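You operate a simulated robot arm through the tools that you are given. There is no shell and no other tool.

You are at the controls of a simulated robot arm. One attempt, no reset.

TASK
Brush slip on the tile's patch; stand the small dark block on it.
Fine: the block from the covered bench; the brush goes back in its pot and the lid back on the slip pot. A coat counts when it lies all over at full strength: go over it till it gets no stronger.

It is judged by the outcome, as a careful person would: the job done as asked, and still so three seconds after it is handed in. It fails if anything else is knocked over, pushed out of place, dropped, spilled or broken. Lids that push on must go on centred and level and be pressed home; caps that screw on are set level and turned clockwise until they are tight.

THE ROBOT
A 7-joint arm with a two-finger parallel gripper, fixed in place. Base frame: the origin is at the foot of the arm, x ahead of it, y to its left, z up; the work surface is at about z = 920. Lengths are in mm, angles in degrees, forces in N, time in s.
With the tool pointing down near the work surface it reaches from about 200 to 740 mm from the base axis. Its first joint turns from -166.0 to 166.0 degrees. Payload 1.57 kg.
The tool frame sits at the grasp point between the pads (the TCP): z along the fingers, y along the line on which they close. The tips reach 30 mm beyond it. Largest opening 110 mm; finger width 24, thickness 12; the body of the gripper, 48 by 112 mm, starts 78 mm behind the TCP.
Orientation is that of the tool frame in the base frame, as a unit quaternion [w, x, y, z]. With the fingers straight down and closing along the base's y, the tool's x points along the base's -x, its y along +y and its z along -z.

THE INTERFACE
- The arm moves only by the tool servo_tool. Its argument "commands" is one flat list of numbers, 7 for each row, row after row: the shift along the base's x, y, z in m, then the turn, a rotation vector about the base's x, y, z in degrees, then the gripper command, from -1 (shut) to 1 (fully open), values between in proportion. In form: [x, y, z, ax, ay, az, claw, x, y, z, ax, ay, az, claw, ...]. A call has 1 to 20 rows; each row is the pose to reach, as a shift and turn from the pose commanded when the call began. Each row takes 0.2 s and may step no farther than 50 mm and 8.6 degrees from the row before; otherwise, or with a gripper value out of range, the whole call is refused. Where a pose cannot be reached the arm comes as near as it can. A force on the tool above 80 N (or 10 N above the force at the start of the call, whichever is more), or a blocked arm, ends the call early, and 0.2 s more pass. Each finger travels about 45 mm/s and halts on what it meets, pressing with about 25 N; the grip force reading is that of the motor and also rises with nothing between the fingers. The clock runs only during rows and for 0.2 s after the last one: add rows that repeat a pose to give the fingers time. The reply holds the time, the measured pose of the TCP, the force on the tool along the base axes, the opening and the grip force, in the units named above and with some noise, with the torque about the TCP (base axes, N m) and any sound that the robot's microphone picked up.
- Cameras (640 x 400 px; columns grow to the right, rows downward): "scene" is fixed at [48.2, 499.7, 1704.7]; the picture's right is [-0.33, -0.94, 0.00], its down [-0.81, 0.28, -0.51] and it looks along [0.48, -0.17, -0.86] (base axes); focal length 256 px, centre (320, 200). "wrist" rides on the gripper at [70, 16, -141] in the tool frame; the picture's right is [-0.23, 0.97, 0.00], its down [-0.86, -0.20, -0.48] and it looks along [-0.47, -0.11, 0.88] (tool axes); focal length 222 px, centre (320, 200). There is no depth. A picture from a camera that has moved, and an enlarged one, comes with that camera's place and axes in the base frame and with its lens.
- snapshot(camera): a new picture of that camera. No time passes.
- raise_lower(by): slides the trunk up (or, below 0, down) by that many mm; the arm rides with it, the base frame stays. It gives what a move gives, with no picture.
- close_up(camera, box): a new picture of the part [left, top, right, bottom] of that camera's present view, enlarged. No time passes.
- sign_off(): hands the job in; it is judged then, once.

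Nothing tells you positions but the pictures and the camera data. Unless the task says otherwise, let go and move clear before handing in.

The tools are called after ">>>" by a JSON object that holds its "method" and its "body". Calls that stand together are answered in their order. servo_tool: Moves the arm, as the interface text tells. Its arguments: {"type":"object","properties":{"commands":{"type":"array"}},"required":["commands"]} The other tools are called the same way: raise_lower (by) slides the trunk up or down; snapshot (camera) takes a picture; close_up (camera, box) takes an enlarged picture of a part of a camera's view; sign_off () hands the job in.

At the start:

```text
clock: 0.0
tool_pos: [360.9, 215.8, 1316.4]
tcp_rot: [0.0, 0.0, 1.0, 0.0]
contact_force: [-0.3, 0.1, -0.1]
moment: [-0.03, -0.03, 0.0]
gripper_width: 110.0
finger_force: 0.2
trunk travel left (down, up): [-525.0, 65.0]
```

scene: 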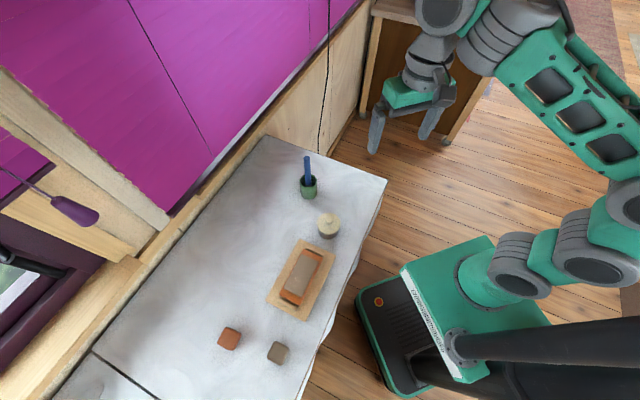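
wrist: 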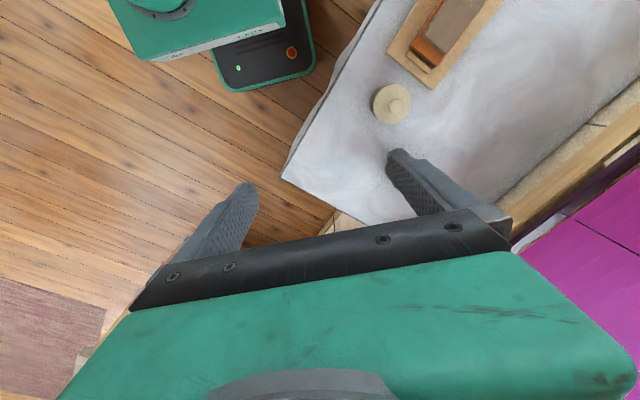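

I see a bench with a brush in a green pot, a lidded slip pot, a wooden board with a tile, and two small blocks (one reddish, one dark). I'll look closer before moving.

>>> {"method": "close_up", "body": {"camera": "scene", "box": [200, 130, 400, 255]}}

>>> {"method": "close_up", "body": {"camera": "scene", "box": [200, 230, 400, 355]}}

>>> {"method": "close_up", "body": {"camera": "scene", "box": [200, 300, 360, 400]}}

>>> {"method": "close_up", "body": {"camera": "wrist", "box": [320, 0, 560, 150]}}

```text
3.20 times, centred on (300, 192) of scene
camera zoom: at [48.2, 499.7, 1704.7], right [-0.33, -0.94, 0.0], down [-0.81, 0.28, -0.51], along [0.48, -0.17, -0.86], focal length 819 px, centre (384, 224)
```

zoom: 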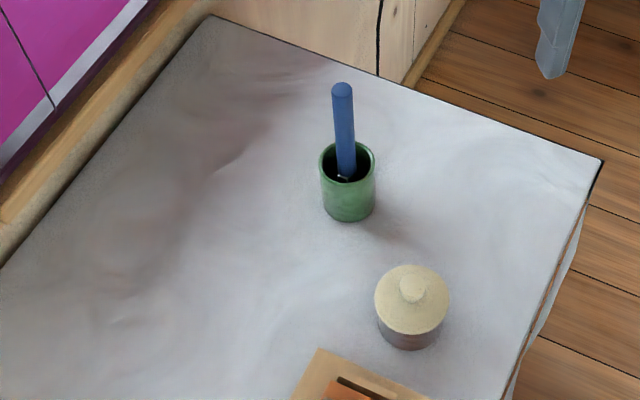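

```text
3.20 times, centred on (300, 292) of scene
camera zoom: at [48.2, 499.7, 1704.7], right [-0.33, -0.94, 0.0], down [-0.81, 0.28, -0.51], along [0.48, -0.17, -0.86], focal length 819 px, centre (384, -96)
```

zoom: 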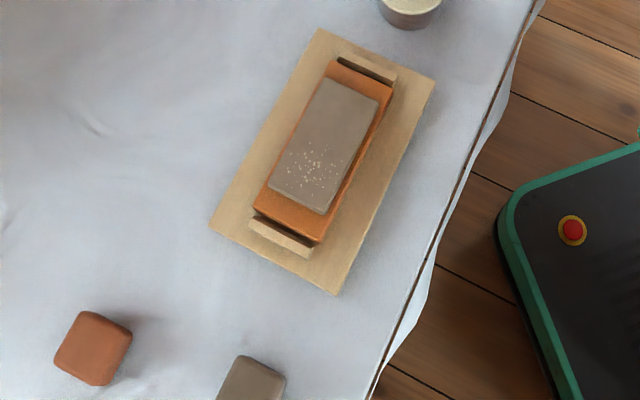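

```text
4.00 times, centred on (280, 350) of scene
camera zoom: at [48.2, 499.7, 1704.7], right [-0.33, -0.94, 0.0], down [-0.81, 0.28, -0.51], along [0.48, -0.17, -0.86], focal length 1023 px, centre (480, -400)
```

zoom: 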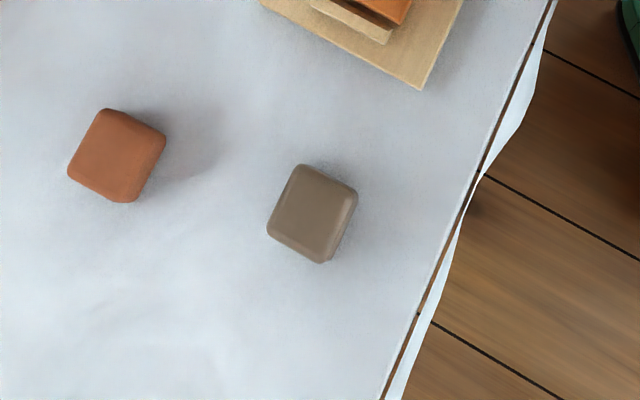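

```text
2.67 times, centred on (440, 75) of wrist
camera zoom: at [291.7, 231.3, 1456.1], right [0.23, 0.97, 0.0], down [0.86, -0.2, 0.48], along [0.47, -0.11, -0.88], focal length 592 px, centre (0, 533)
```

zoom: 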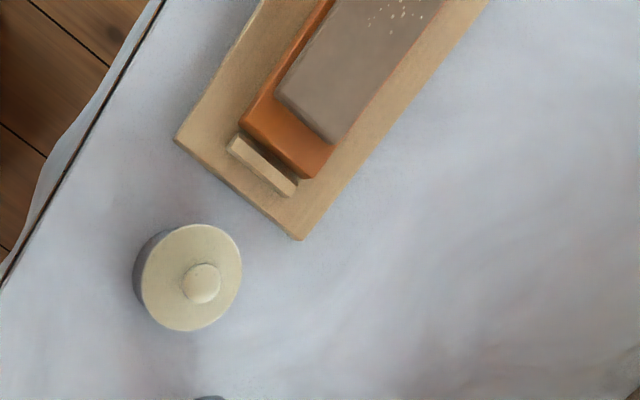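

I take the brush pot to be near (529, 373), the slip pot near (368, 360), the tile board near (240, 493), the dark block near (81, 600) and the reddish block near (153, 712). Next I bring the wrist camera over the board, staying high, to measure things better.

>>> {"method": "servo_tool", "body": {"commands": [-0.0258, 0.0189, -0.0107, 0, 0, 4.64, 1, -0.0516, 0.0378, -0.0214, 0, 0, 9.28, 1, -0.0774, 0.0567, -0.0321, 0, 0, 13.92, 1, -0.1032, 0.0756, -0.0428, 0, 0, 18.56, 1, -0.129, 0.0945, -0.0535, 0, 0, 23.2, 1, -0.1548, 0.1134, -0.0642, 0, 0, 27.84, 1, -0.1806, 0.1323, -0.0749, 0, 0, 32.48, 1, -0.2064, 0.1512, -0.0856, 0, 0, 37.12, 1, -0.2322, 0.1701, -0.0963, 0, 0, 41.76, 1, -0.258, 0.189, -0.107, 0, 0, 46.4, 1, -0.258, 0.189, -0.107, 0, 0, 46.4, 1]}}

>>> {"method": "snapshot", "body": {"camera": "wrist"}}

>>> {"method": "snapshot", "body": {"camera": "scene"}}

```text
clock: 2.4
tool_pos: [103.3, 403.8, 1208.5]
tcp_rot: [0.0, -0.394, 0.919, 0.0]
contact_force: [0.5, -0.9, -0.2]
moment: [0.01, 0.04, -0.01]
gripper_width: 109.8
finger_force: 0.0
trunk travel left (down, up): [-525.0, 65.0]
```

```text
taken
camera wrist: at [43.2, 364.6, 1349.8], right [-0.55, 0.84, 0.0], down [0.73, 0.48, 0.48], along [0.4, 0.26, -0.88], focal length 222 px, centre (320, 200)
```

wrist: 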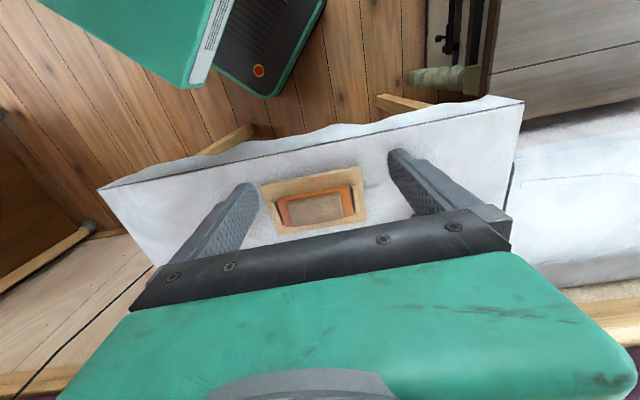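

```text
taken
```

scene: 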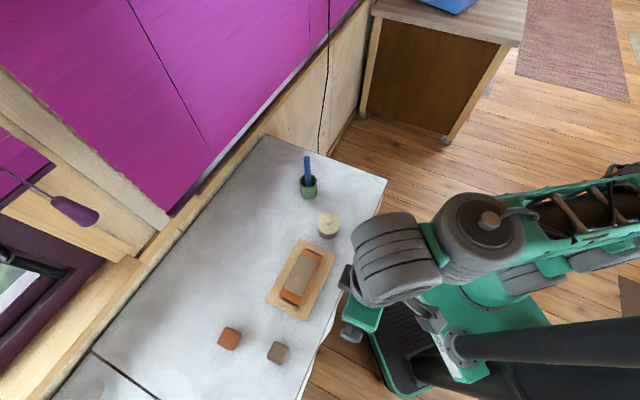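

The board and tile sit between the fingers in the wrist view. I'll enlarge this view to read the tile and patch.

>>> {"method": "close_up", "body": {"camera": "wrist", "box": [240, 150, 400, 250]}}

>>> {"method": "close_up", "body": {"camera": "wrist", "box": [360, 90, 520, 190]}}

>>> {"method": "close_up", "body": {"camera": "scene", "box": [250, 225, 346, 285]}}

>>> {"method": "close_up", "body": {"camera": "scene", "box": [282, 145, 362, 195]}}

>>> {"method": "close_up", "body": {"camera": "scene", "box": [256, 235, 352, 325]}}

```text
4.00 times, centred on (320, 200) of wrist
camera zoom: at [43.2, 364.6, 1349.8], right [-0.55, 0.84, 0.0], down [0.73, 0.48, 0.48], along [0.4, 0.26, -0.88], focal length 888 px, centre (320, 200)
```

zoom: 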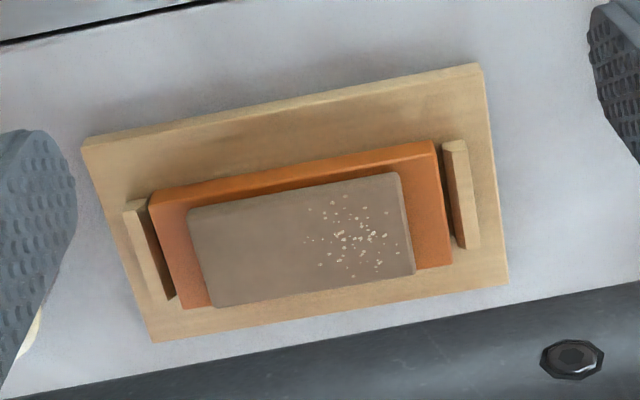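

```text
4.00 times, centred on (440, 140) of wrist
camera zoom: at [43.2, 364.6, 1349.8], right [-0.55, 0.84, 0.0], down [0.73, 0.48, 0.48], along [0.4, 0.26, -0.88], focal length 888 px, centre (-160, 440)
```

zoom: 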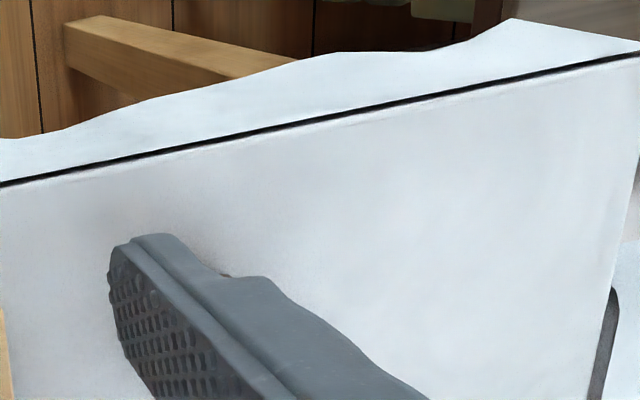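

```text
6.67 times, centred on (298, 255) of scene
camera zoom: at [48.2, 499.7, 1704.7], right [-0.33, -0.94, 0.0], down [-0.81, 0.28, -0.51], along [0.48, -0.17, -0.86], focal length 1706 px, centre (467, -167)
```

zoom: 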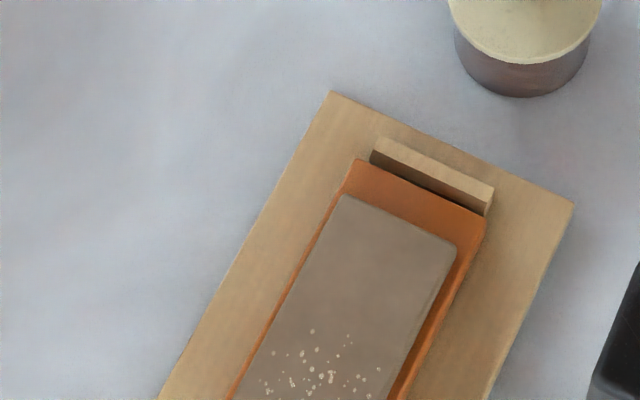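

```text
8.00 times, centred on (322, 170) of scene
camera zoom: at [48.2, 499.7, 1704.7], right [-0.33, -0.94, 0.0], down [-0.81, 0.28, -0.51], along [0.48, -0.17, -0.86], focal length 2047 px, centre (304, 440)
```

zoom: 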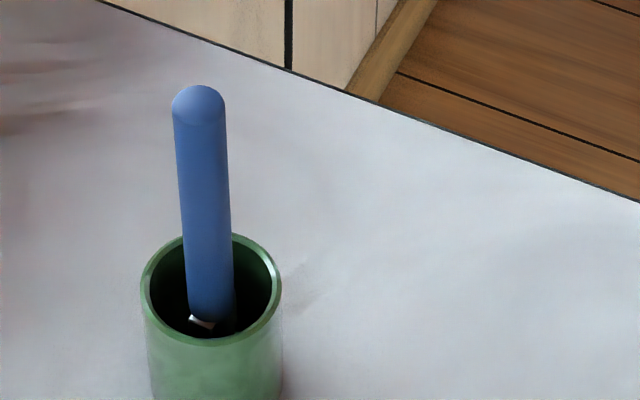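

```text
4.44 times, centred on (304, 280) of scene
camera zoom: at [48.2, 499.7, 1704.7], right [-0.33, -0.94, 0.0], down [-0.81, 0.28, -0.51], along [0.48, -0.17, -0.86], focal length 1137 px, centre (391, -156)
```

zoom: 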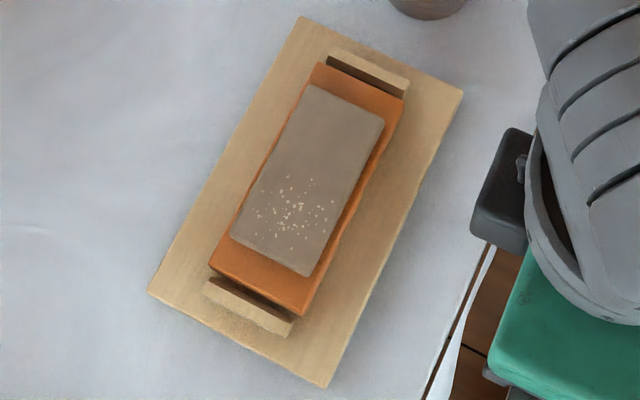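

The grey-brown piece lies on the orange tile held between the board's cleats, with light specks on one end. I need a closer top view to tell its thickness and what the "patch" is, so I move the camera straight above it.

>>> {"method": "servo_tool", "body": {"commands": [0.0253, 0.0166, -0.0184, 0, 0, 0, 1, 0.0506, 0.0331, -0.0369, 0, 0, 0, 1, 0.0759, 0.0497, -0.0553, 0, 0, 0, 1, 0.1011, 0.0663, -0.0737, 0, 0, 0, 1, 0.1264, 0.0829, -0.0921, 0, 0, 0, 1, 0.1517, 0.0994, -0.1106, 0, 0, 0, 1, 0.177, 0.116, -0.129, 0, 0, 0, 1, 0.177, 0.116, -0.129, 0, 0, 0, 1]}}

>>> {"method": "snapshot", "body": {"camera": "wrist"}}

>>> {"method": "close_up", "body": {"camera": "wrist", "box": [220, 30, 420, 155]}}

>>> {"method": "snapshot", "body": {"camera": "scene"}}

```text
clock: 4.2
tool_pos: [280.5, 517.9, 1080.0]
tcp_rot: [0.0, -0.394, 0.919, 0.0]
contact_force: [-0.1, -0.8, -0.2]
moment: [0.04, -0.03, -0.02]
gripper_width: 110.1
finger_force: 0.0
trunk travel left (down, up): [-525.0, 65.0]
```

```text
taken
camera wrist: at [220.9, 479.6, 1218.9], right [-0.55, 0.84, 0.0], down [0.73, 0.48, 0.48], along [0.4, 0.26, -0.88], focal length 222 px, centre (320, 200)
```

wrist: 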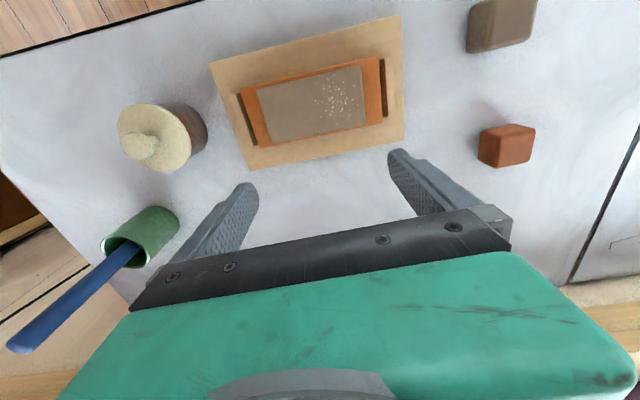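

```text
3.20 times, centred on (320, 92) of wrist
camera zoom: at [220.9, 479.6, 1218.9], right [-0.55, 0.84, 0.0], down [0.73, 0.48, 0.48], along [0.4, 0.26, -0.88], focal length 711 px, centre (320, 544)
```

zoom: 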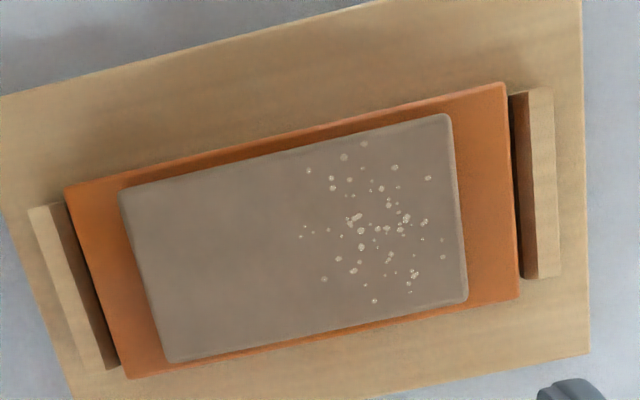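

```text
taken
```

scene: 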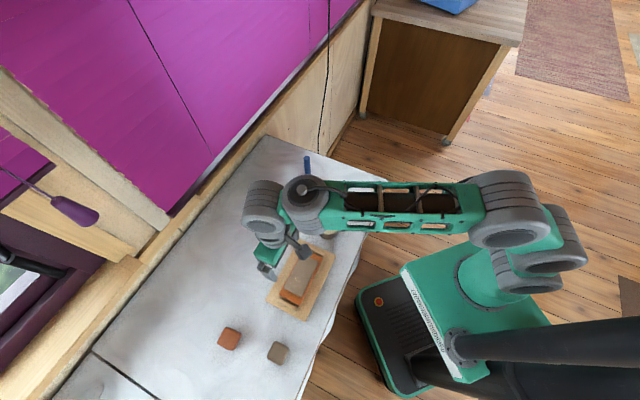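

The orange tile lies between cleats on a wooden board, and its grey rectangular patch is centred at about (250, 489) with its long side at roughly 135°. Now I enlarge the slip pot, brush pot and blocks in this view.

>>> {"method": "close_up", "body": {"camera": "wrist", "box": [90, 70, 250, 200]}}

>>> {"method": "close_up", "body": {"camera": "wrist", "box": [0, 180, 240, 370]}}

>>> {"method": "close_up", "body": {"camera": "wrist", "box": [440, 0, 600, 180]}}

>>> {"method": "close_up", "body": {"camera": "scene", "box": [210, 320, 300, 376]}}

```text
3.08 times, centred on (170, 135) of wrist
camera zoom: at [220.9, 479.6, 1218.9], right [-0.55, 0.84, 0.0], down [0.73, 0.48, 0.48], along [0.4, 0.26, -0.88], focal length 684 px, centre (782, 400)
```

zoom: 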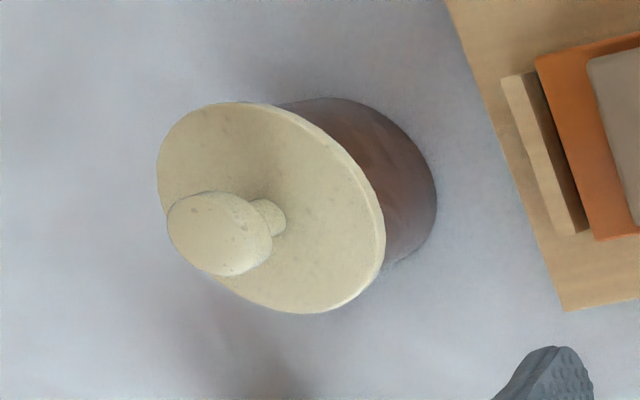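

```text
2.11 times, centred on (120, 275) of wrist
camera zoom: at [220.9, 479.6, 1218.9], right [-0.55, 0.84, 0.0], down [0.73, 0.48, 0.48], along [0.4, 0.26, -0.88], focal length 468 px, centre (741, 42)
```

zoom: 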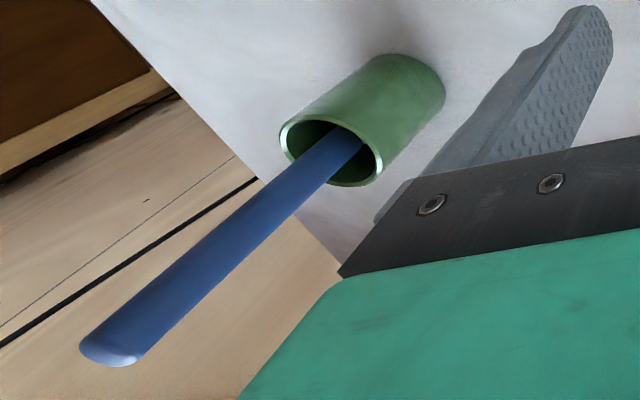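

```text
2.22 times, centred on (520, 90) of wrist
camera zoom: at [220.9, 479.6, 1218.9], right [-0.55, 0.84, 0.0], down [0.73, 0.48, 0.48], along [0.4, 0.26, -0.88], focal length 494 px, centre (-124, 444)
```

zoom: 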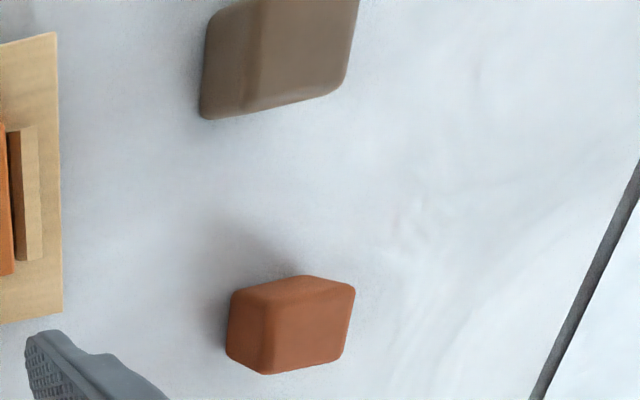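

```text
7.11 times, centred on (255, 348) of scene
camera zoom: at [48.2, 499.7, 1704.7], right [-0.33, -0.94, 0.0], down [-0.81, 0.28, -0.51], along [0.48, -0.17, -0.86], focal length 1819 px, centre (782, -852)
```

zoom: 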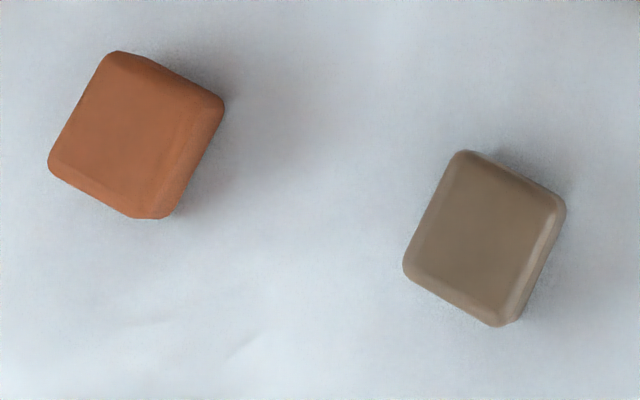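

I now take the slip-pot lid disc to be at about (369.5, 359), z≈968, with its knob centred near z≈995. The brush handle is vertical at about (531, 373), its top near z≈1112. Next I go above the slip-pot knob with a part-closed gripper.

>>> {"method": "servo_tool", "body": {"commands": [0.0148, -0.0265, 0, 0, 0, 0, 0.1, 0.0297, -0.053, 0, 0, 0, 0, 0.1, 0.0445, -0.0795, 0, 0, 0, 0, 0.1, 0.0593, -0.106, 0, 0, 0, 0, 0.1, 0.0742, -0.1325, 0, 0, 0, 0, 0.1, 0.089, -0.159, 0, 0, 0, 0, 0.1, 0.089, -0.159, 0, 0, 0, 0, 0.1]}}

>>> {"method": "snapshot", "body": {"camera": "wrist"}}

>>> {"method": "snapshot", "body": {"camera": "scene"}}

```text
clock: 5.8
tool_pos: [370.9, 359.5, 1081.0]
tcp_rot: [-0.001, -0.394, 0.919, 0.001]
contact_force: [0.2, 0.1, 0.6]
moment: [-0.02, -0.02, -0.02]
gripper_width: 60.1
finger_force: 0.0
trunk travel left (down, up): [-525.0, 65.0]
```

```text
taken
camera wrist: at [311.4, 320.8, 1222.0], right [-0.55, 0.84, 0.0], down [0.73, 0.48, 0.48], along [0.4, 0.26, -0.88], focal length 222 px, centre (320, 200)
```

wrist: 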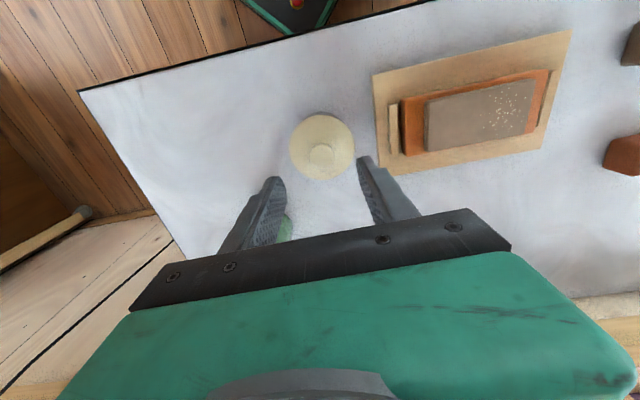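

```text
taken
```

scene: 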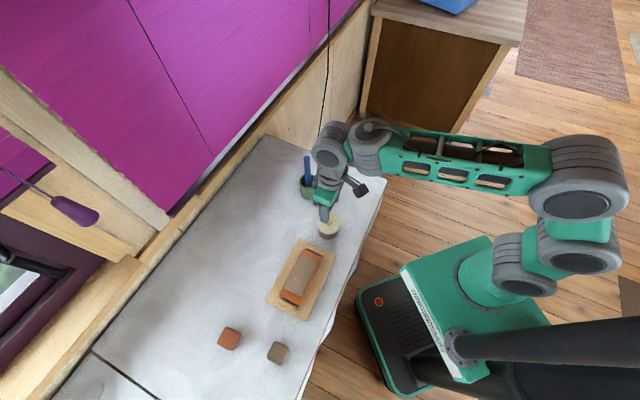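

>>> {"method": "close_up", "body": {"camera": "wrist", "box": [240, 90, 400, 210]}}

>>> {"method": "close_up", "body": {"camera": "wrist", "box": [370, 20, 580, 190]}}

>>> {"method": "close_up", "body": {"camera": "scene", "box": [290, 150, 370, 250]}}

```text
3.33 times, centred on (320, 150) of wrist
camera zoom: at [311.4, 320.8, 1222.0], right [-0.55, 0.84, 0.0], down [0.73, 0.48, 0.48], along [0.4, 0.26, -0.88], focal length 740 px, centre (320, 367)
```

zoom: 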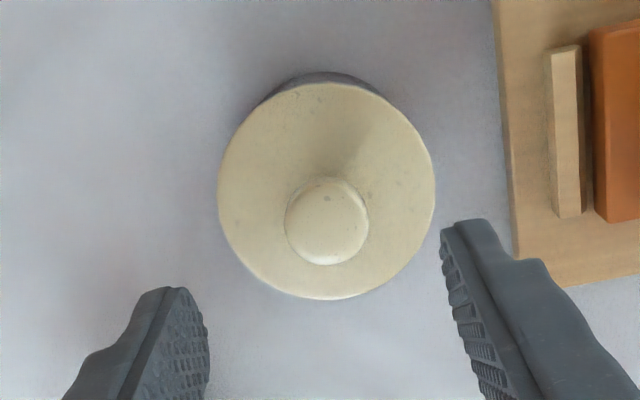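

```text
2.35 times, centred on (475, 105) of wrist
camera zoom: at [311.4, 320.8, 1222.0], right [-0.55, 0.84, 0.0], down [0.73, 0.48, 0.48], along [0.4, 0.26, -0.88], focal length 523 px, centre (-45, 424)
```

zoom: 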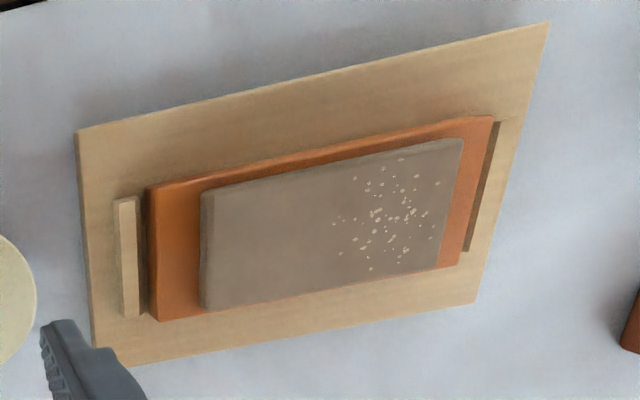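

```text
4.00 times, centred on (330, 200) of scene
camera zoom: at [48.2, 499.7, 1704.7], right [-0.33, -0.94, 0.0], down [-0.81, 0.28, -0.51], along [0.48, -0.17, -0.86], focal length 1023 px, centre (280, 200)
```

zoom: 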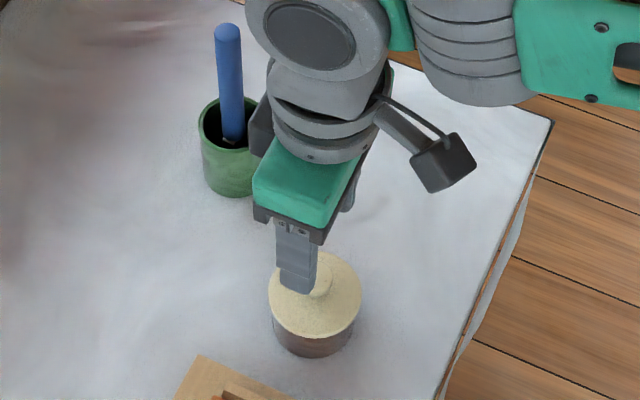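

The grey piece is a raised slab with a speckled area on one half. I want a much closer look at that speckled area before deciding what the "patch" is.

>>> {"method": "close_up", "body": {"camera": "wrist", "box": [450, 60, 560, 140]}}

>>> {"method": "close_up", "body": {"camera": "scene", "box": [272, 245, 332, 310]}}

>>> {"method": "close_up", "body": {"camera": "scene", "box": [280, 268, 312, 300]}}

```text
5.00 times, centred on (505, 100) of wrist
camera zoom: at [311.4, 320.8, 1222.0], right [-0.55, 0.84, 0.0], down [0.73, 0.48, 0.48], along [0.4, 0.26, -0.88], focal length 1111 px, centre (-605, 700)
```

zoom: 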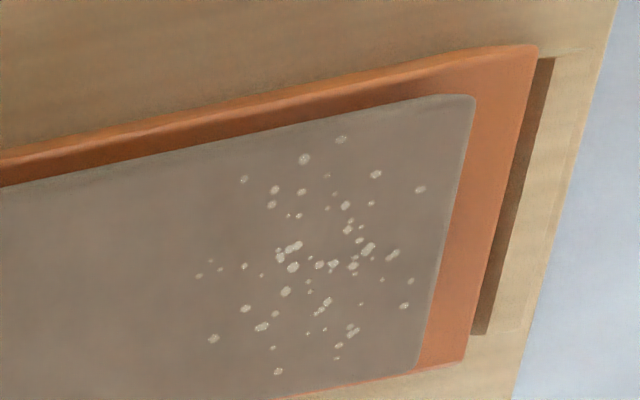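

```text
6.15 times, centred on (302, 278) of scene
camera zoom: at [48.2, 499.7, 1704.7], right [-0.33, -0.94, 0.0], down [-0.81, 0.28, -0.51], along [0.48, -0.17, -0.86], focal length 1574 px, centre (431, -277)
```

zoom: 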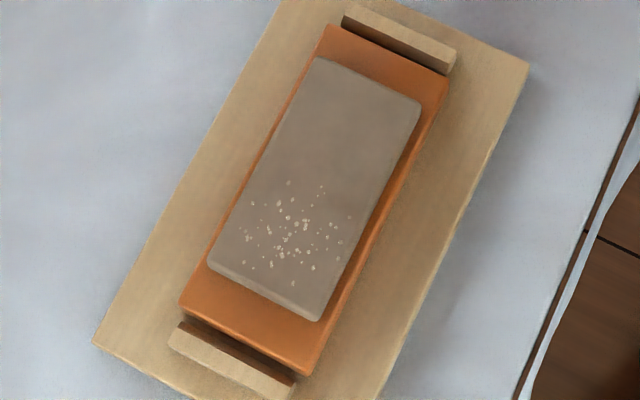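

```text
12.50 times, centred on (296, 284) of scene
camera zoom: at [48.2, 499.7, 1704.7], right [-0.33, -0.94, 0.0], down [-0.81, 0.28, -0.51], along [0.48, -0.17, -0.86], focal length 3198 px, centre (620, -850)
```

zoom: 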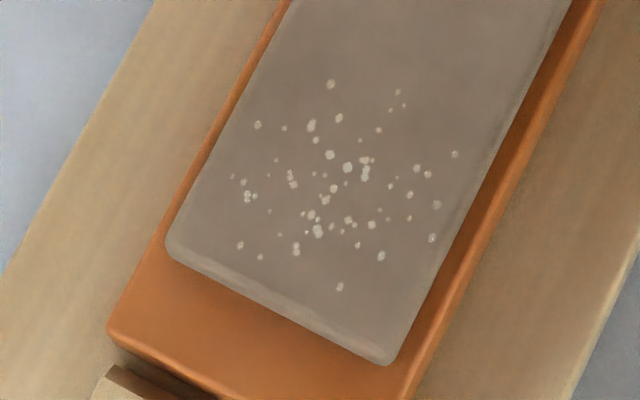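

No outline separates the speckled end, so the whole grey slab top looks like the patch; I'll watch how the coat appears when brushing. Now I lower the open fingers around the lid knob at about (370, 361).

>>> {"method": "servo_tool", "body": {"commands": [-0.0005, 0.0008, -0.02, 0, 0, 0, 0.1, -0.001, 0.0015, -0.04, 0, 0, 0, 0.1, -0.001, 0.0015, -0.055, 0, 0, 0, 0.1, -0.001, 0.0015, -0.065, 0, 0, 0, 0.1, -0.001, 0.0015, -0.065, 0, 0, 0, 0.1]}}

>>> {"method": "close_up", "body": {"camera": "wrist", "box": [240, 110, 400, 230]}}

>>> {"method": "close_up", "body": {"camera": "scene", "box": [290, 170, 370, 250]}}

```text
clock: 7.0
tool_pos: [368.4, 362.4, 1013.7]
tcp_rot: [-0.001, -0.393, 0.919, -0.001]
contact_force: [0.0, 1.0, -0.2]
moment: [0.0, -0.01, 0.0]
gripper_width: 60.4
finger_force: 0.1
trunk travel left (down, up): [-525.0, 65.0]
```

```text
3.33 times, centred on (320, 170) of wrist
camera zoom: at [307.7, 323.1, 1155.1], right [-0.55, 0.84, 0.0], down [0.73, 0.48, 0.48], along [0.4, 0.26, -0.88], focal length 740 px, centre (320, 300)
```

zoom: 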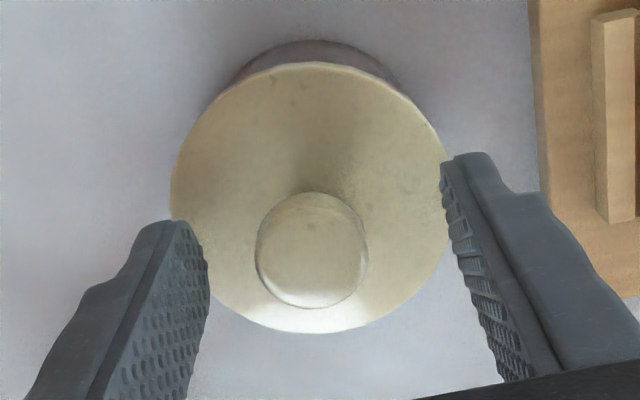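

```text
5.00 times, centred on (330, 210) of scene
camera zoom: at [48.2, 499.7, 1704.7], right [-0.33, -0.94, 0.0], down [-0.81, 0.28, -0.51], along [0.48, -0.17, -0.86], focal length 1279 px, centre (270, 150)
```

zoom: 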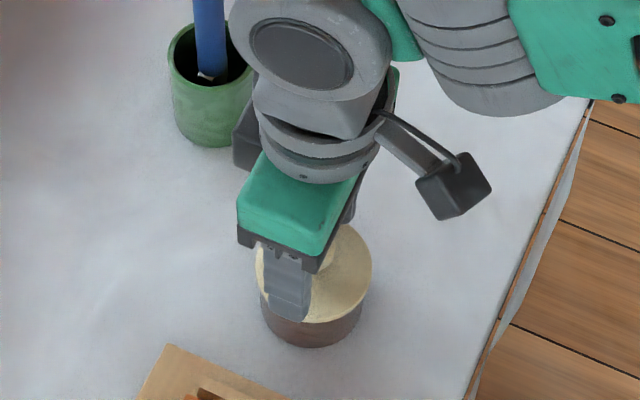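

The knob is about 2.5 mm off the finger midline, so I correct that and go down to grasp height.

>>> {"method": "servo_tool", "body": {"commands": [0.0015, -0.002, -0.004, 0, 0, 0, 0.1, 0.0015, -0.002, -0.011, 0, 0, 0, 0.1, 0.0015, -0.002, -0.011, 0, 0, 0, 0.1]}}

>>> {"method": "close_up", "body": {"camera": "wrist", "box": [240, 110, 400, 230]}}

```text
clock: 7.8
tool_pos: [370.2, 360.0, 1006.6]
tcp_rot: [0.003, -0.394, 0.919, 0.001]
contact_force: [-3.8, -1.7, 23.9]
moment: [-0.09, 0.22, -0.01]
gripper_width: 60.6
finger_force: 0.0
trunk travel left (down, up): [-525.0, 65.0]
```

```text
3.33 times, centred on (320, 170) of wrist
camera zoom: at [309.1, 320.6, 1147.3], right [-0.55, 0.84, 0.0], down [0.73, 0.48, 0.48], along [0.4, 0.27, -0.88], focal length 740 px, centre (320, 300)
```

zoom: 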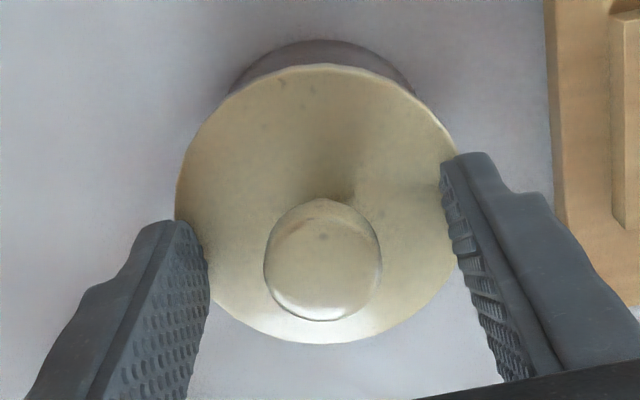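

The fingertips touched the lid disc lightly (about 24 N at tip z≈977). I lift a few millimetres and close on the knob.

>>> {"method": "servo_tool", "body": {"commands": [0, 0, 0.0065, 0, 0, 0, 0.1, 0, 0, 0.0065, 0, 0, 0, 0.1, 0, 0, 0.0065, 0, 0, 0, -0.3, 0, 0, 0.0065, 0, 0, 0, -0.7, 0, 0, 0.0065, 0, 0, 0, -1, 0, 0, 0.0065, 0, 0, 0, -1, 0, 0, 0.0065, 0, 0, 0, -1]}}

>>> {"method": "close_up", "body": {"camera": "wrist", "box": [240, 110, 400, 230]}}

>>> {"method": "close_up", "body": {"camera": "scene", "box": [290, 170, 370, 250]}}

```text
clock: 9.4
tool_pos: [369.8, 360.3, 1009.7]
tcp_rot: [0.0, -0.394, 0.919, 0.0]
contact_force: [0.2, 0.4, 0.2]
moment: [-0.03, 0.01, -0.02]
gripper_width: 24.4
finger_force: 24.6
trunk travel left (down, up): [-525.0, 65.0]
heard: snap
```

```text
3.33 times, centred on (320, 170) of wrist
camera zoom: at [310.1, 321.1, 1150.8], right [-0.55, 0.84, 0.0], down [0.73, 0.48, 0.48], along [0.4, 0.26, -0.88], focal length 740 px, centre (320, 300)
```

zoom: 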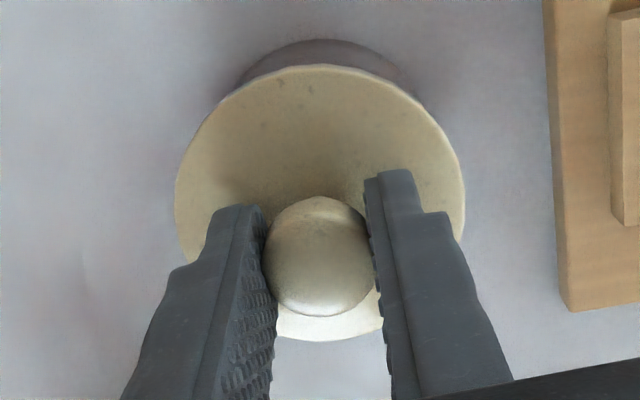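

```text
5.00 times, centred on (330, 210) of scene
camera zoom: at [48.2, 499.7, 1704.7], right [-0.33, -0.94, 0.0], down [-0.81, 0.28, -0.51], along [0.48, -0.17, -0.86], focal length 1279 px, centre (270, 150)
```

zoom: 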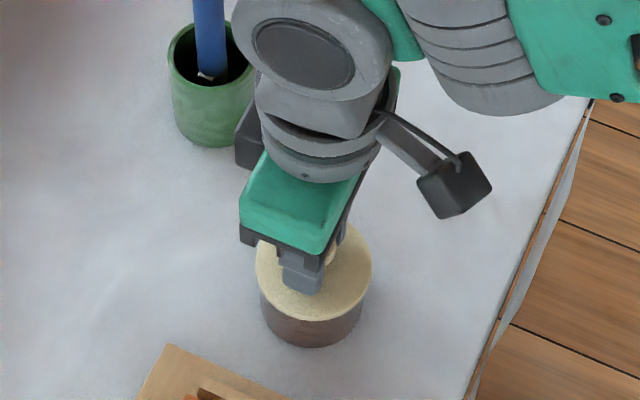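

The knob is gripped (24.4 mm, 25 N) and I heard a snap, probably the lid's push fit. I lift slowly straight up and check.

>>> {"method": "servo_tool", "body": {"commands": [0, 0, 0.003, 0, 0, 0, -1, 0, 0, 0.006, 0, 0, 0, -1, 0, 0, 0.01, 0, 0, 0, -1, 0, 0, 0.015, 0, 0, 0, -1, 0, 0, 0.015, 0, 0, 0, -1]}}

>>> {"method": "close_up", "body": {"camera": "wrist", "box": [240, 90, 400, 210]}}

>>> {"method": "close_up", "body": {"camera": "scene", "box": [290, 170, 370, 250]}}

```text
clock: 10.6
tool_pos: [371.0, 360.3, 1025.4]
tcp_rot: [0.0, -0.394, 0.919, 0.0]
contact_force: [0.4, -0.3, -0.7]
moment: [-0.01, -0.03, -0.06]
gripper_width: 24.4
finger_force: 25.1
trunk travel left (down, up): [-525.0, 65.0]
```

```text
3.33 times, centred on (320, 150) of wrist
camera zoom: at [310.7, 321.1, 1166.1], right [-0.55, 0.84, 0.0], down [0.73, 0.48, 0.48], along [0.4, 0.26, -0.88], focal length 740 px, centre (320, 367)
```

zoom: 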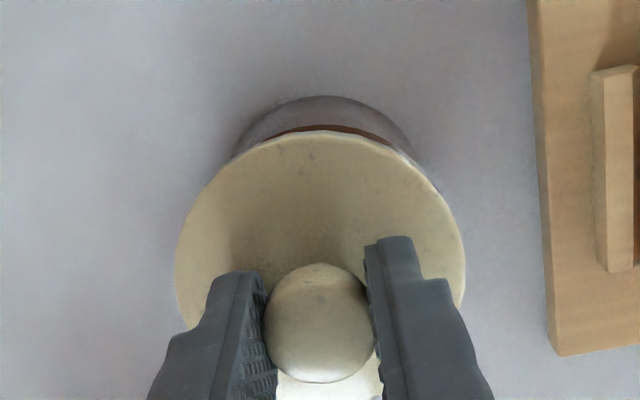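

```text
5.00 times, centred on (330, 210) of scene
camera zoom: at [48.2, 499.7, 1704.7], right [-0.33, -0.94, 0.0], down [-0.81, 0.28, -0.51], along [0.48, -0.17, -0.86], focal length 1279 px, centre (270, 150)
```

zoom: 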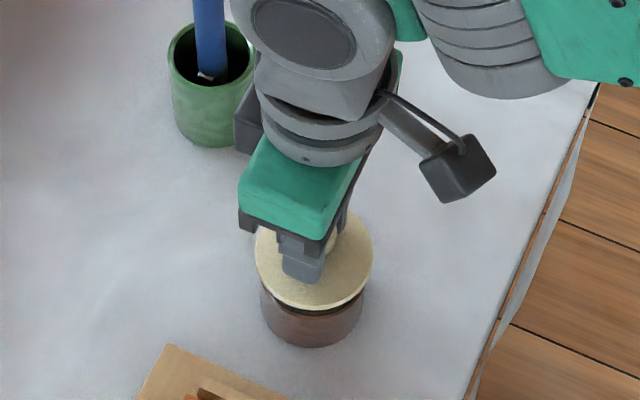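

The lid has come off cleanly and the pot stayed put. I lift it clear and carry it to an empty spot on the bench near (450, 480).

>>> {"method": "servo_tool", "body": {"commands": [0, 0, 0.02, 0, 0, 0, -1, 0, 0, 0.04, 0, 0, 0, -1, 0, 0, 0.055, 0, 0, 0, -1, 0.013, 0.02, 0.055, 0, 0, 0, -1, 0.032, 0.048, 0.055, 0, 0, 0, -1, 0.052, 0.079, 0.055, 0, 0, 0, -1, 0.068, 0.103, 0.055, 0, 0, 0, -1, 0.079, 0.12, 0.055, 0, 0, 0, -1, 0.079, 0.12, 0.055, 0, 0, 0, -1]}}

>>> {"method": "snapshot", "body": {"camera": "wrist"}}

>>> {"method": "snapshot", "body": {"camera": "scene"}}

```text
clock: 12.6
tool_pos: [446.9, 478.2, 1080.4]
tcp_rot: [0.0, -0.394, 0.919, -0.001]
contact_force: [0.1, -0.3, -0.4]
moment: [0.0, 0.02, 0.02]
gripper_width: 24.4
finger_force: 24.7
trunk travel left (down, up): [-525.0, 65.0]
```

```text
taken
camera wrist: at [387.5, 439.9, 1221.7], right [-0.55, 0.84, 0.0], down [0.73, 0.48, 0.48], along [0.4, 0.26, -0.88], focal length 222 px, centre (320, 200)
```

wrist: 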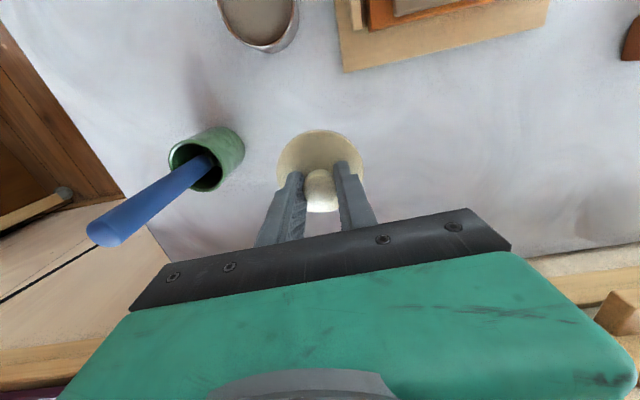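

```text
taken
```

scene: 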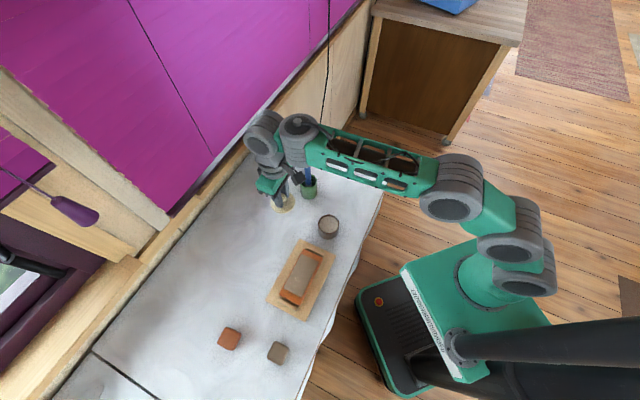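

The lid is held above a clear spot and the slip pot is open. I check the pot's inside, the surroundings, and the area under the lid.

>>> {"method": "close_up", "body": {"camera": "wrist", "box": [200, 0, 320, 70]}}

>>> {"method": "close_up", "body": {"camera": "wrist", "box": [240, 110, 400, 240]}}

>>> {"method": "close_up", "body": {"camera": "wrist", "box": [500, 220, 640, 380]}}

>>> {"method": "close_up", "body": {"camera": "scene", "box": [250, 150, 350, 250]}}

```text
5.33 times, centred on (260, 35) of wrist
camera zoom: at [387.5, 439.9, 1221.7], right [-0.55, 0.84, 0.0], down [0.73, 0.48, 0.48], along [0.4, 0.26, -0.88], focal length 1185 px, centre (640, 1080)
```

zoom: 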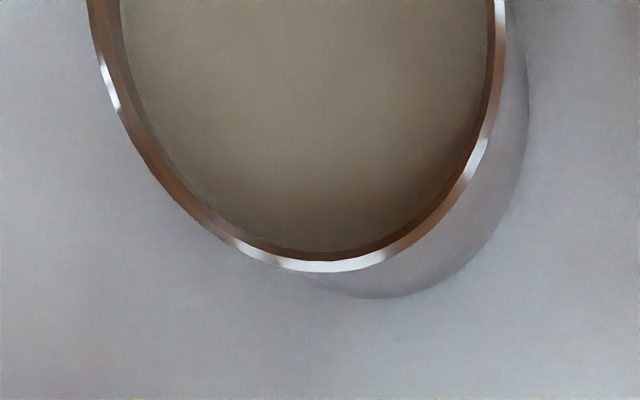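

```text
3.08 times, centred on (320, 175) of wrist
camera zoom: at [387.5, 439.9, 1221.7], right [-0.55, 0.84, 0.0], down [0.73, 0.48, 0.48], along [0.4, 0.26, -0.88], focal length 684 px, centre (320, 277)
```

zoom: 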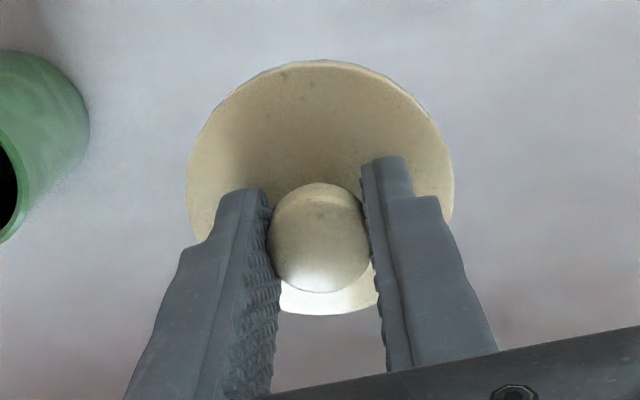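

```text
2.50 times, centred on (570, 300) of wrist
camera zoom: at [387.5, 439.9, 1221.7], right [-0.55, 0.84, 0.0], down [0.73, 0.48, 0.48], along [0.4, 0.26, -0.88], focal length 555 px, centre (-305, -50)
```

zoom: 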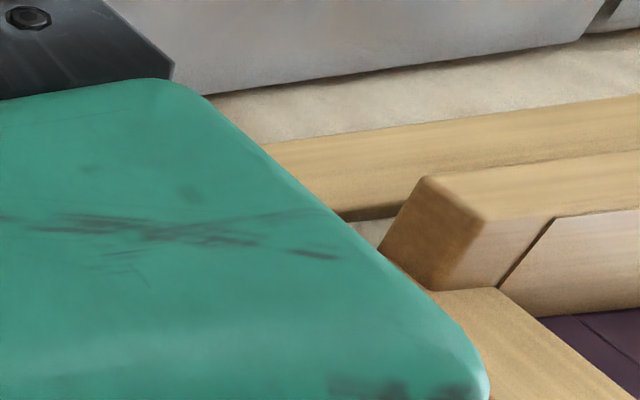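

```text
4.00 times, centred on (300, 200) of scene
camera zoom: at [48.2, 499.7, 1704.7], right [-0.33, -0.94, 0.0], down [-0.81, 0.28, -0.51], along [0.48, -0.17, -0.86], focal length 1023 px, centre (400, 200)
```

zoom: 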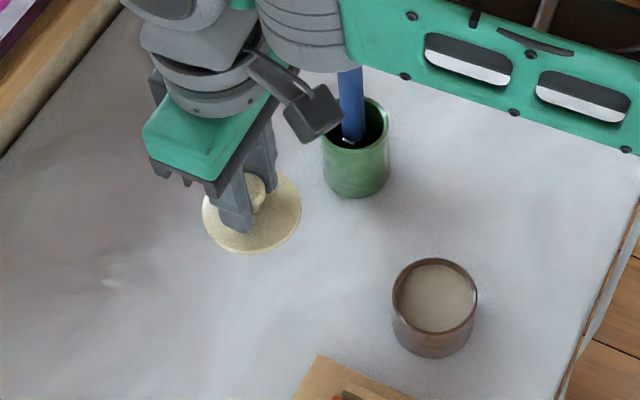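

The slip fills the open pot to somewhat below its rim. I lower the lid towards the bench, slowing near the expected contact height.

>>> {"method": "servo_tool", "body": {"commands": [0.003, 0.002, -0.03, 0, 0, 0, -1, 0.003, 0.002, -0.06, 0, 0, 0, -1, 0.003, 0.002, -0.09, 0, 0, 0, -1, 0.003, 0.002, -0.105, 0, 0, 0, -1, 0.003, 0.002, -0.112, 0, 0, 0, -1, 0.003, 0.002, -0.112, 0, 0, 0, -1]}}

>>> {"method": "close_up", "body": {"camera": "scene", "box": [250, 150, 350, 250]}}

>>> {"method": "close_up", "body": {"camera": "wrist", "box": [240, 90, 400, 220]}}

```text
clock: 14.0
tool_pos: [453.6, 482.7, 969.0]
tcp_rot: [0.0, -0.394, 0.919, 0.001]
contact_force: [0.0, 0.1, -0.1]
moment: [0.02, -0.03, -0.01]
gripper_width: 24.3
finger_force: 25.5
trunk travel left (down, up): [-525.0, 65.0]
```

```text
4.00 times, centred on (300, 200) of scene
camera zoom: at [48.2, 499.7, 1704.7], right [-0.33, -0.94, 0.0], down [-0.81, 0.28, -0.51], along [0.48, -0.17, -0.86], focal length 1023 px, centre (400, 200)
```

zoom: 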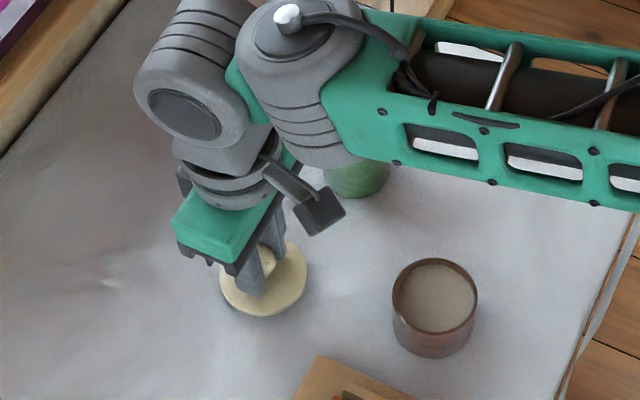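

```text
3.08 times, centred on (320, 155) of wrist
camera zoom: at [391.5, 443.5, 1107.8], right [-0.55, 0.84, 0.0], down [0.73, 0.48, 0.48], along [0.4, 0.26, -0.88], focal length 684 px, centre (320, 338)
```

zoom: 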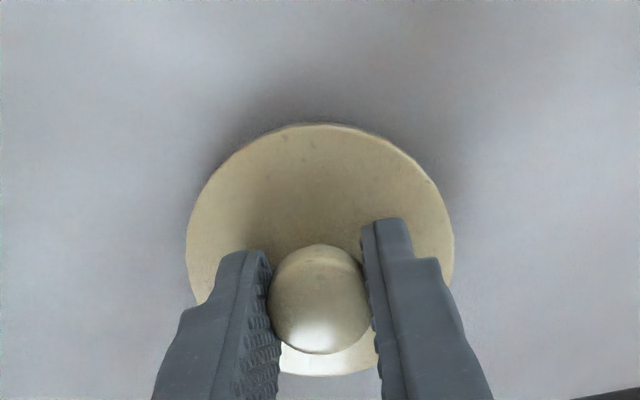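

The arm's forearm passes above the brush in the scene view, so I check with the wrist camera that the brush is undisturbed before going lower.

>>> {"method": "snapshot", "body": {"camera": "wrist"}}

>>> {"method": "snapshot", "body": {"camera": "scene"}}

```text
taken
camera wrist: at [391.5, 443.5, 1107.8], right [-0.55, 0.84, 0.0], down [0.73, 0.48, 0.48], along [0.4, 0.26, -0.88], focal length 222 px, centre (320, 200)
```

wrist: 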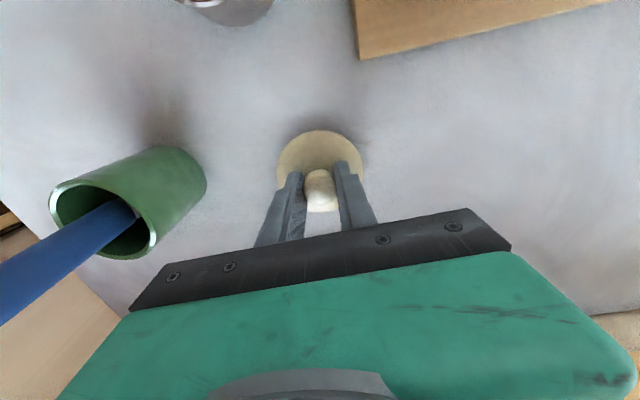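

```text
taken
```

scene: 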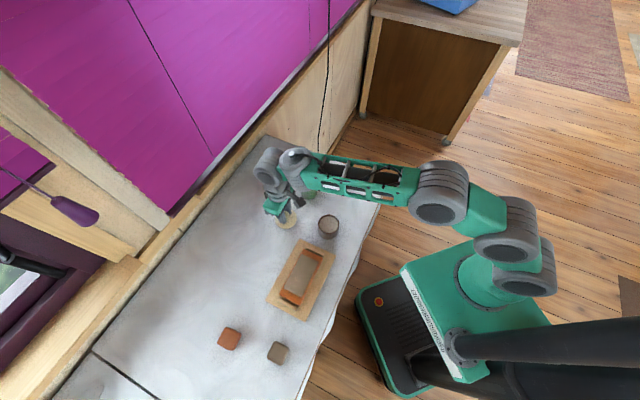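

The brush still stands straight and the forearm is well to its side. I lower the lid the last few millimetres in small steps.

>>> {"method": "servo_tool", "body": {"commands": [0, 0, -0.003, 0, 0, 0, -1, 0, 0, -0.005, 0, 0, 0, -1, 0, 0, -0.005, 0, 0, 0, -1]}}

```text
clock: 14.8
tool_pos: [451.1, 483.0, 966.1]
tcp_rot: [0.004, -0.394, 0.919, 0.001]
contact_force: [1.0, -1.4, 22.3]
moment: [-0.15, 0.07, 0.04]
gripper_width: 24.3
finger_force: 25.4
trunk travel left (down, up): [-525.0, 65.0]
```

The lid is on the bench (22 N of contact at TCP z≈966). I relieve the force and open the fingers.

>>> {"method": "servo_tool", "body": {"commands": [0, 0, 0.003, 0, 0, 0, -1, 0, 0, 0.003, 0, 0, 0, -1, 0, 0, 0.003, 0, 0, 0, -0.7, 0, 0, 0.003, 0, 0, 0, -0.3, 0, 0, 0.003, 0, 0, 0, 0.1, 0, 0, 0.003, 0, 0, 0, 0.1, 0, 0, 0.003, 0, 0, 0, 0.1]}}

>>> {"method": "close_up", "body": {"camera": "wrist", "box": [240, 90, 400, 220]}}

```text
clock: 16.4
tool_pos: [450.6, 482.1, 964.3]
tcp_rot: [-0.001, -0.394, 0.919, 0.0]
contact_force: [0.2, 0.7, -1.1]
moment: [0.0, -0.01, 0.03]
gripper_width: 60.9
finger_force: 0.0
trunk travel left (down, up): [-525.0, 65.0]
```

```text
3.08 times, centred on (320, 155) of wrist
camera zoom: at [391.5, 443.2, 1105.2], right [-0.55, 0.84, 0.0], down [0.73, 0.48, 0.48], along [0.4, 0.26, -0.88], focal length 684 px, centre (320, 338)
```

zoom: 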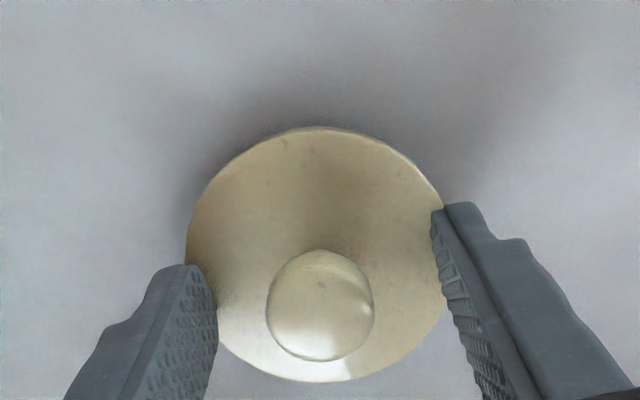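

The lid lies flat and is released. I rise well above the brush's height and move over toward the brush pot.

>>> {"method": "servo_tool", "body": {"commands": [0, 0, 0.03, 0, 0, 0, 0.1, 0, 0, 0.075, 0, 0, 0, 0.1, 0, 0, 0.12, 0, 0, 0, 0.1, 0, 0, 0.165, 0, 0, 0, 0.1, 0, 0, 0.21, 0, 0, 0, 0.1, 0, 0, 0.225, 0, 0, 0, 0.1, 0.02, -0.0275, 0.225, 0, 0, 0, 0.1, 0.04, -0.055, 0.225, 0, 0, 0, 0.1, 0.06, -0.0825, 0.225, 0, 0, 0, 0.1, 0.08, -0.11, 0.225, 0, 0, 0, 0.1, 0.08, -0.11, 0.225, 0, 0, 0, 0.1]}}

>>> {"method": "snapshot", "body": {"camera": "wrist"}}

>>> {"method": "close_up", "body": {"camera": "wrist", "box": [240, 90, 400, 220]}}

>>> {"method": "close_up", "body": {"camera": "scene", "box": [250, 130, 370, 250]}}

```text
clock: 18.1
tool_pos: [476.7, 454.2, 1189.9]
tcp_rot: [0.01, -0.386, 0.923, 0.005]
contact_force: [15.0, 26.7, -41.0]
moment: [-2.17, 0.15, -0.71]
gripper_width: 60.6
finger_force: 0.1
out of reach, approached as far as the arm can: row 6, 7
trunk travel left (down, up): [-525.0, 65.0]
stopped in row 8: the force on the tool passed its limit at 171 N (the readings are from after the stop); the commanded pose is now the measured one
```

```text
taken
camera wrist: at [414.6, 414.6, 1328.8], right [-0.53, 0.85, 0.01], down [0.73, 0.46, 0.5], along [0.42, 0.27, -0.87], focal length 222 px, centre (320, 200)
```

wrist: 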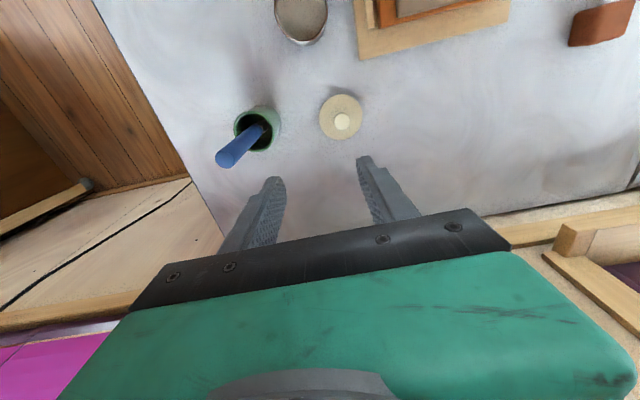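

```text
3.08 times, centred on (320, 155) of wrist
camera zoom: at [414.6, 414.6, 1328.8], right [-0.53, 0.85, 0.01], down [0.73, 0.46, 0.5], along [0.42, 0.27, -0.87], focal length 684 px, centre (320, 338)
```

zoom: 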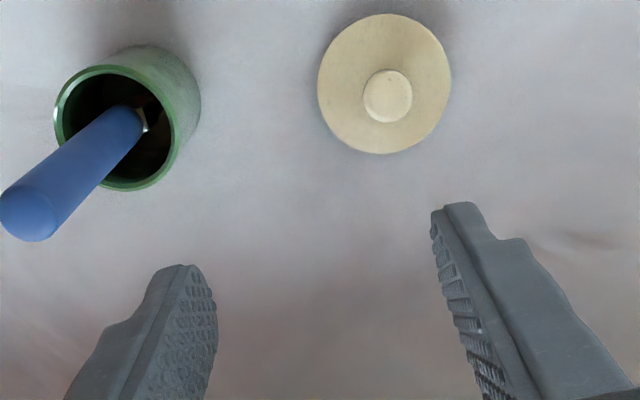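

```text
3.33 times, centred on (310, 190) of scene
camera zoom: at [48.2, 499.7, 1704.7], right [-0.33, -0.94, 0.0], down [-0.81, 0.28, -0.51], along [0.48, -0.17, -0.86], focal length 853 px, centre (353, 233)
```

zoom: 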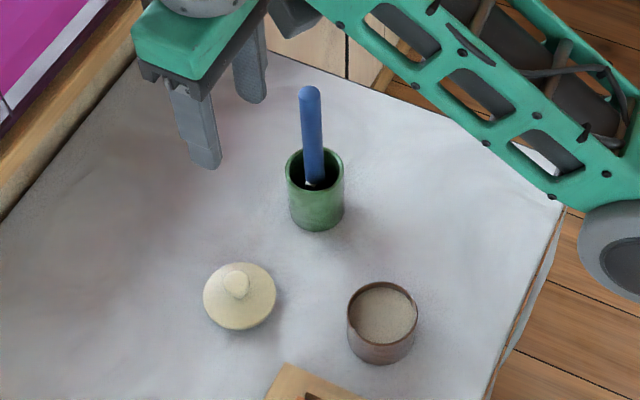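

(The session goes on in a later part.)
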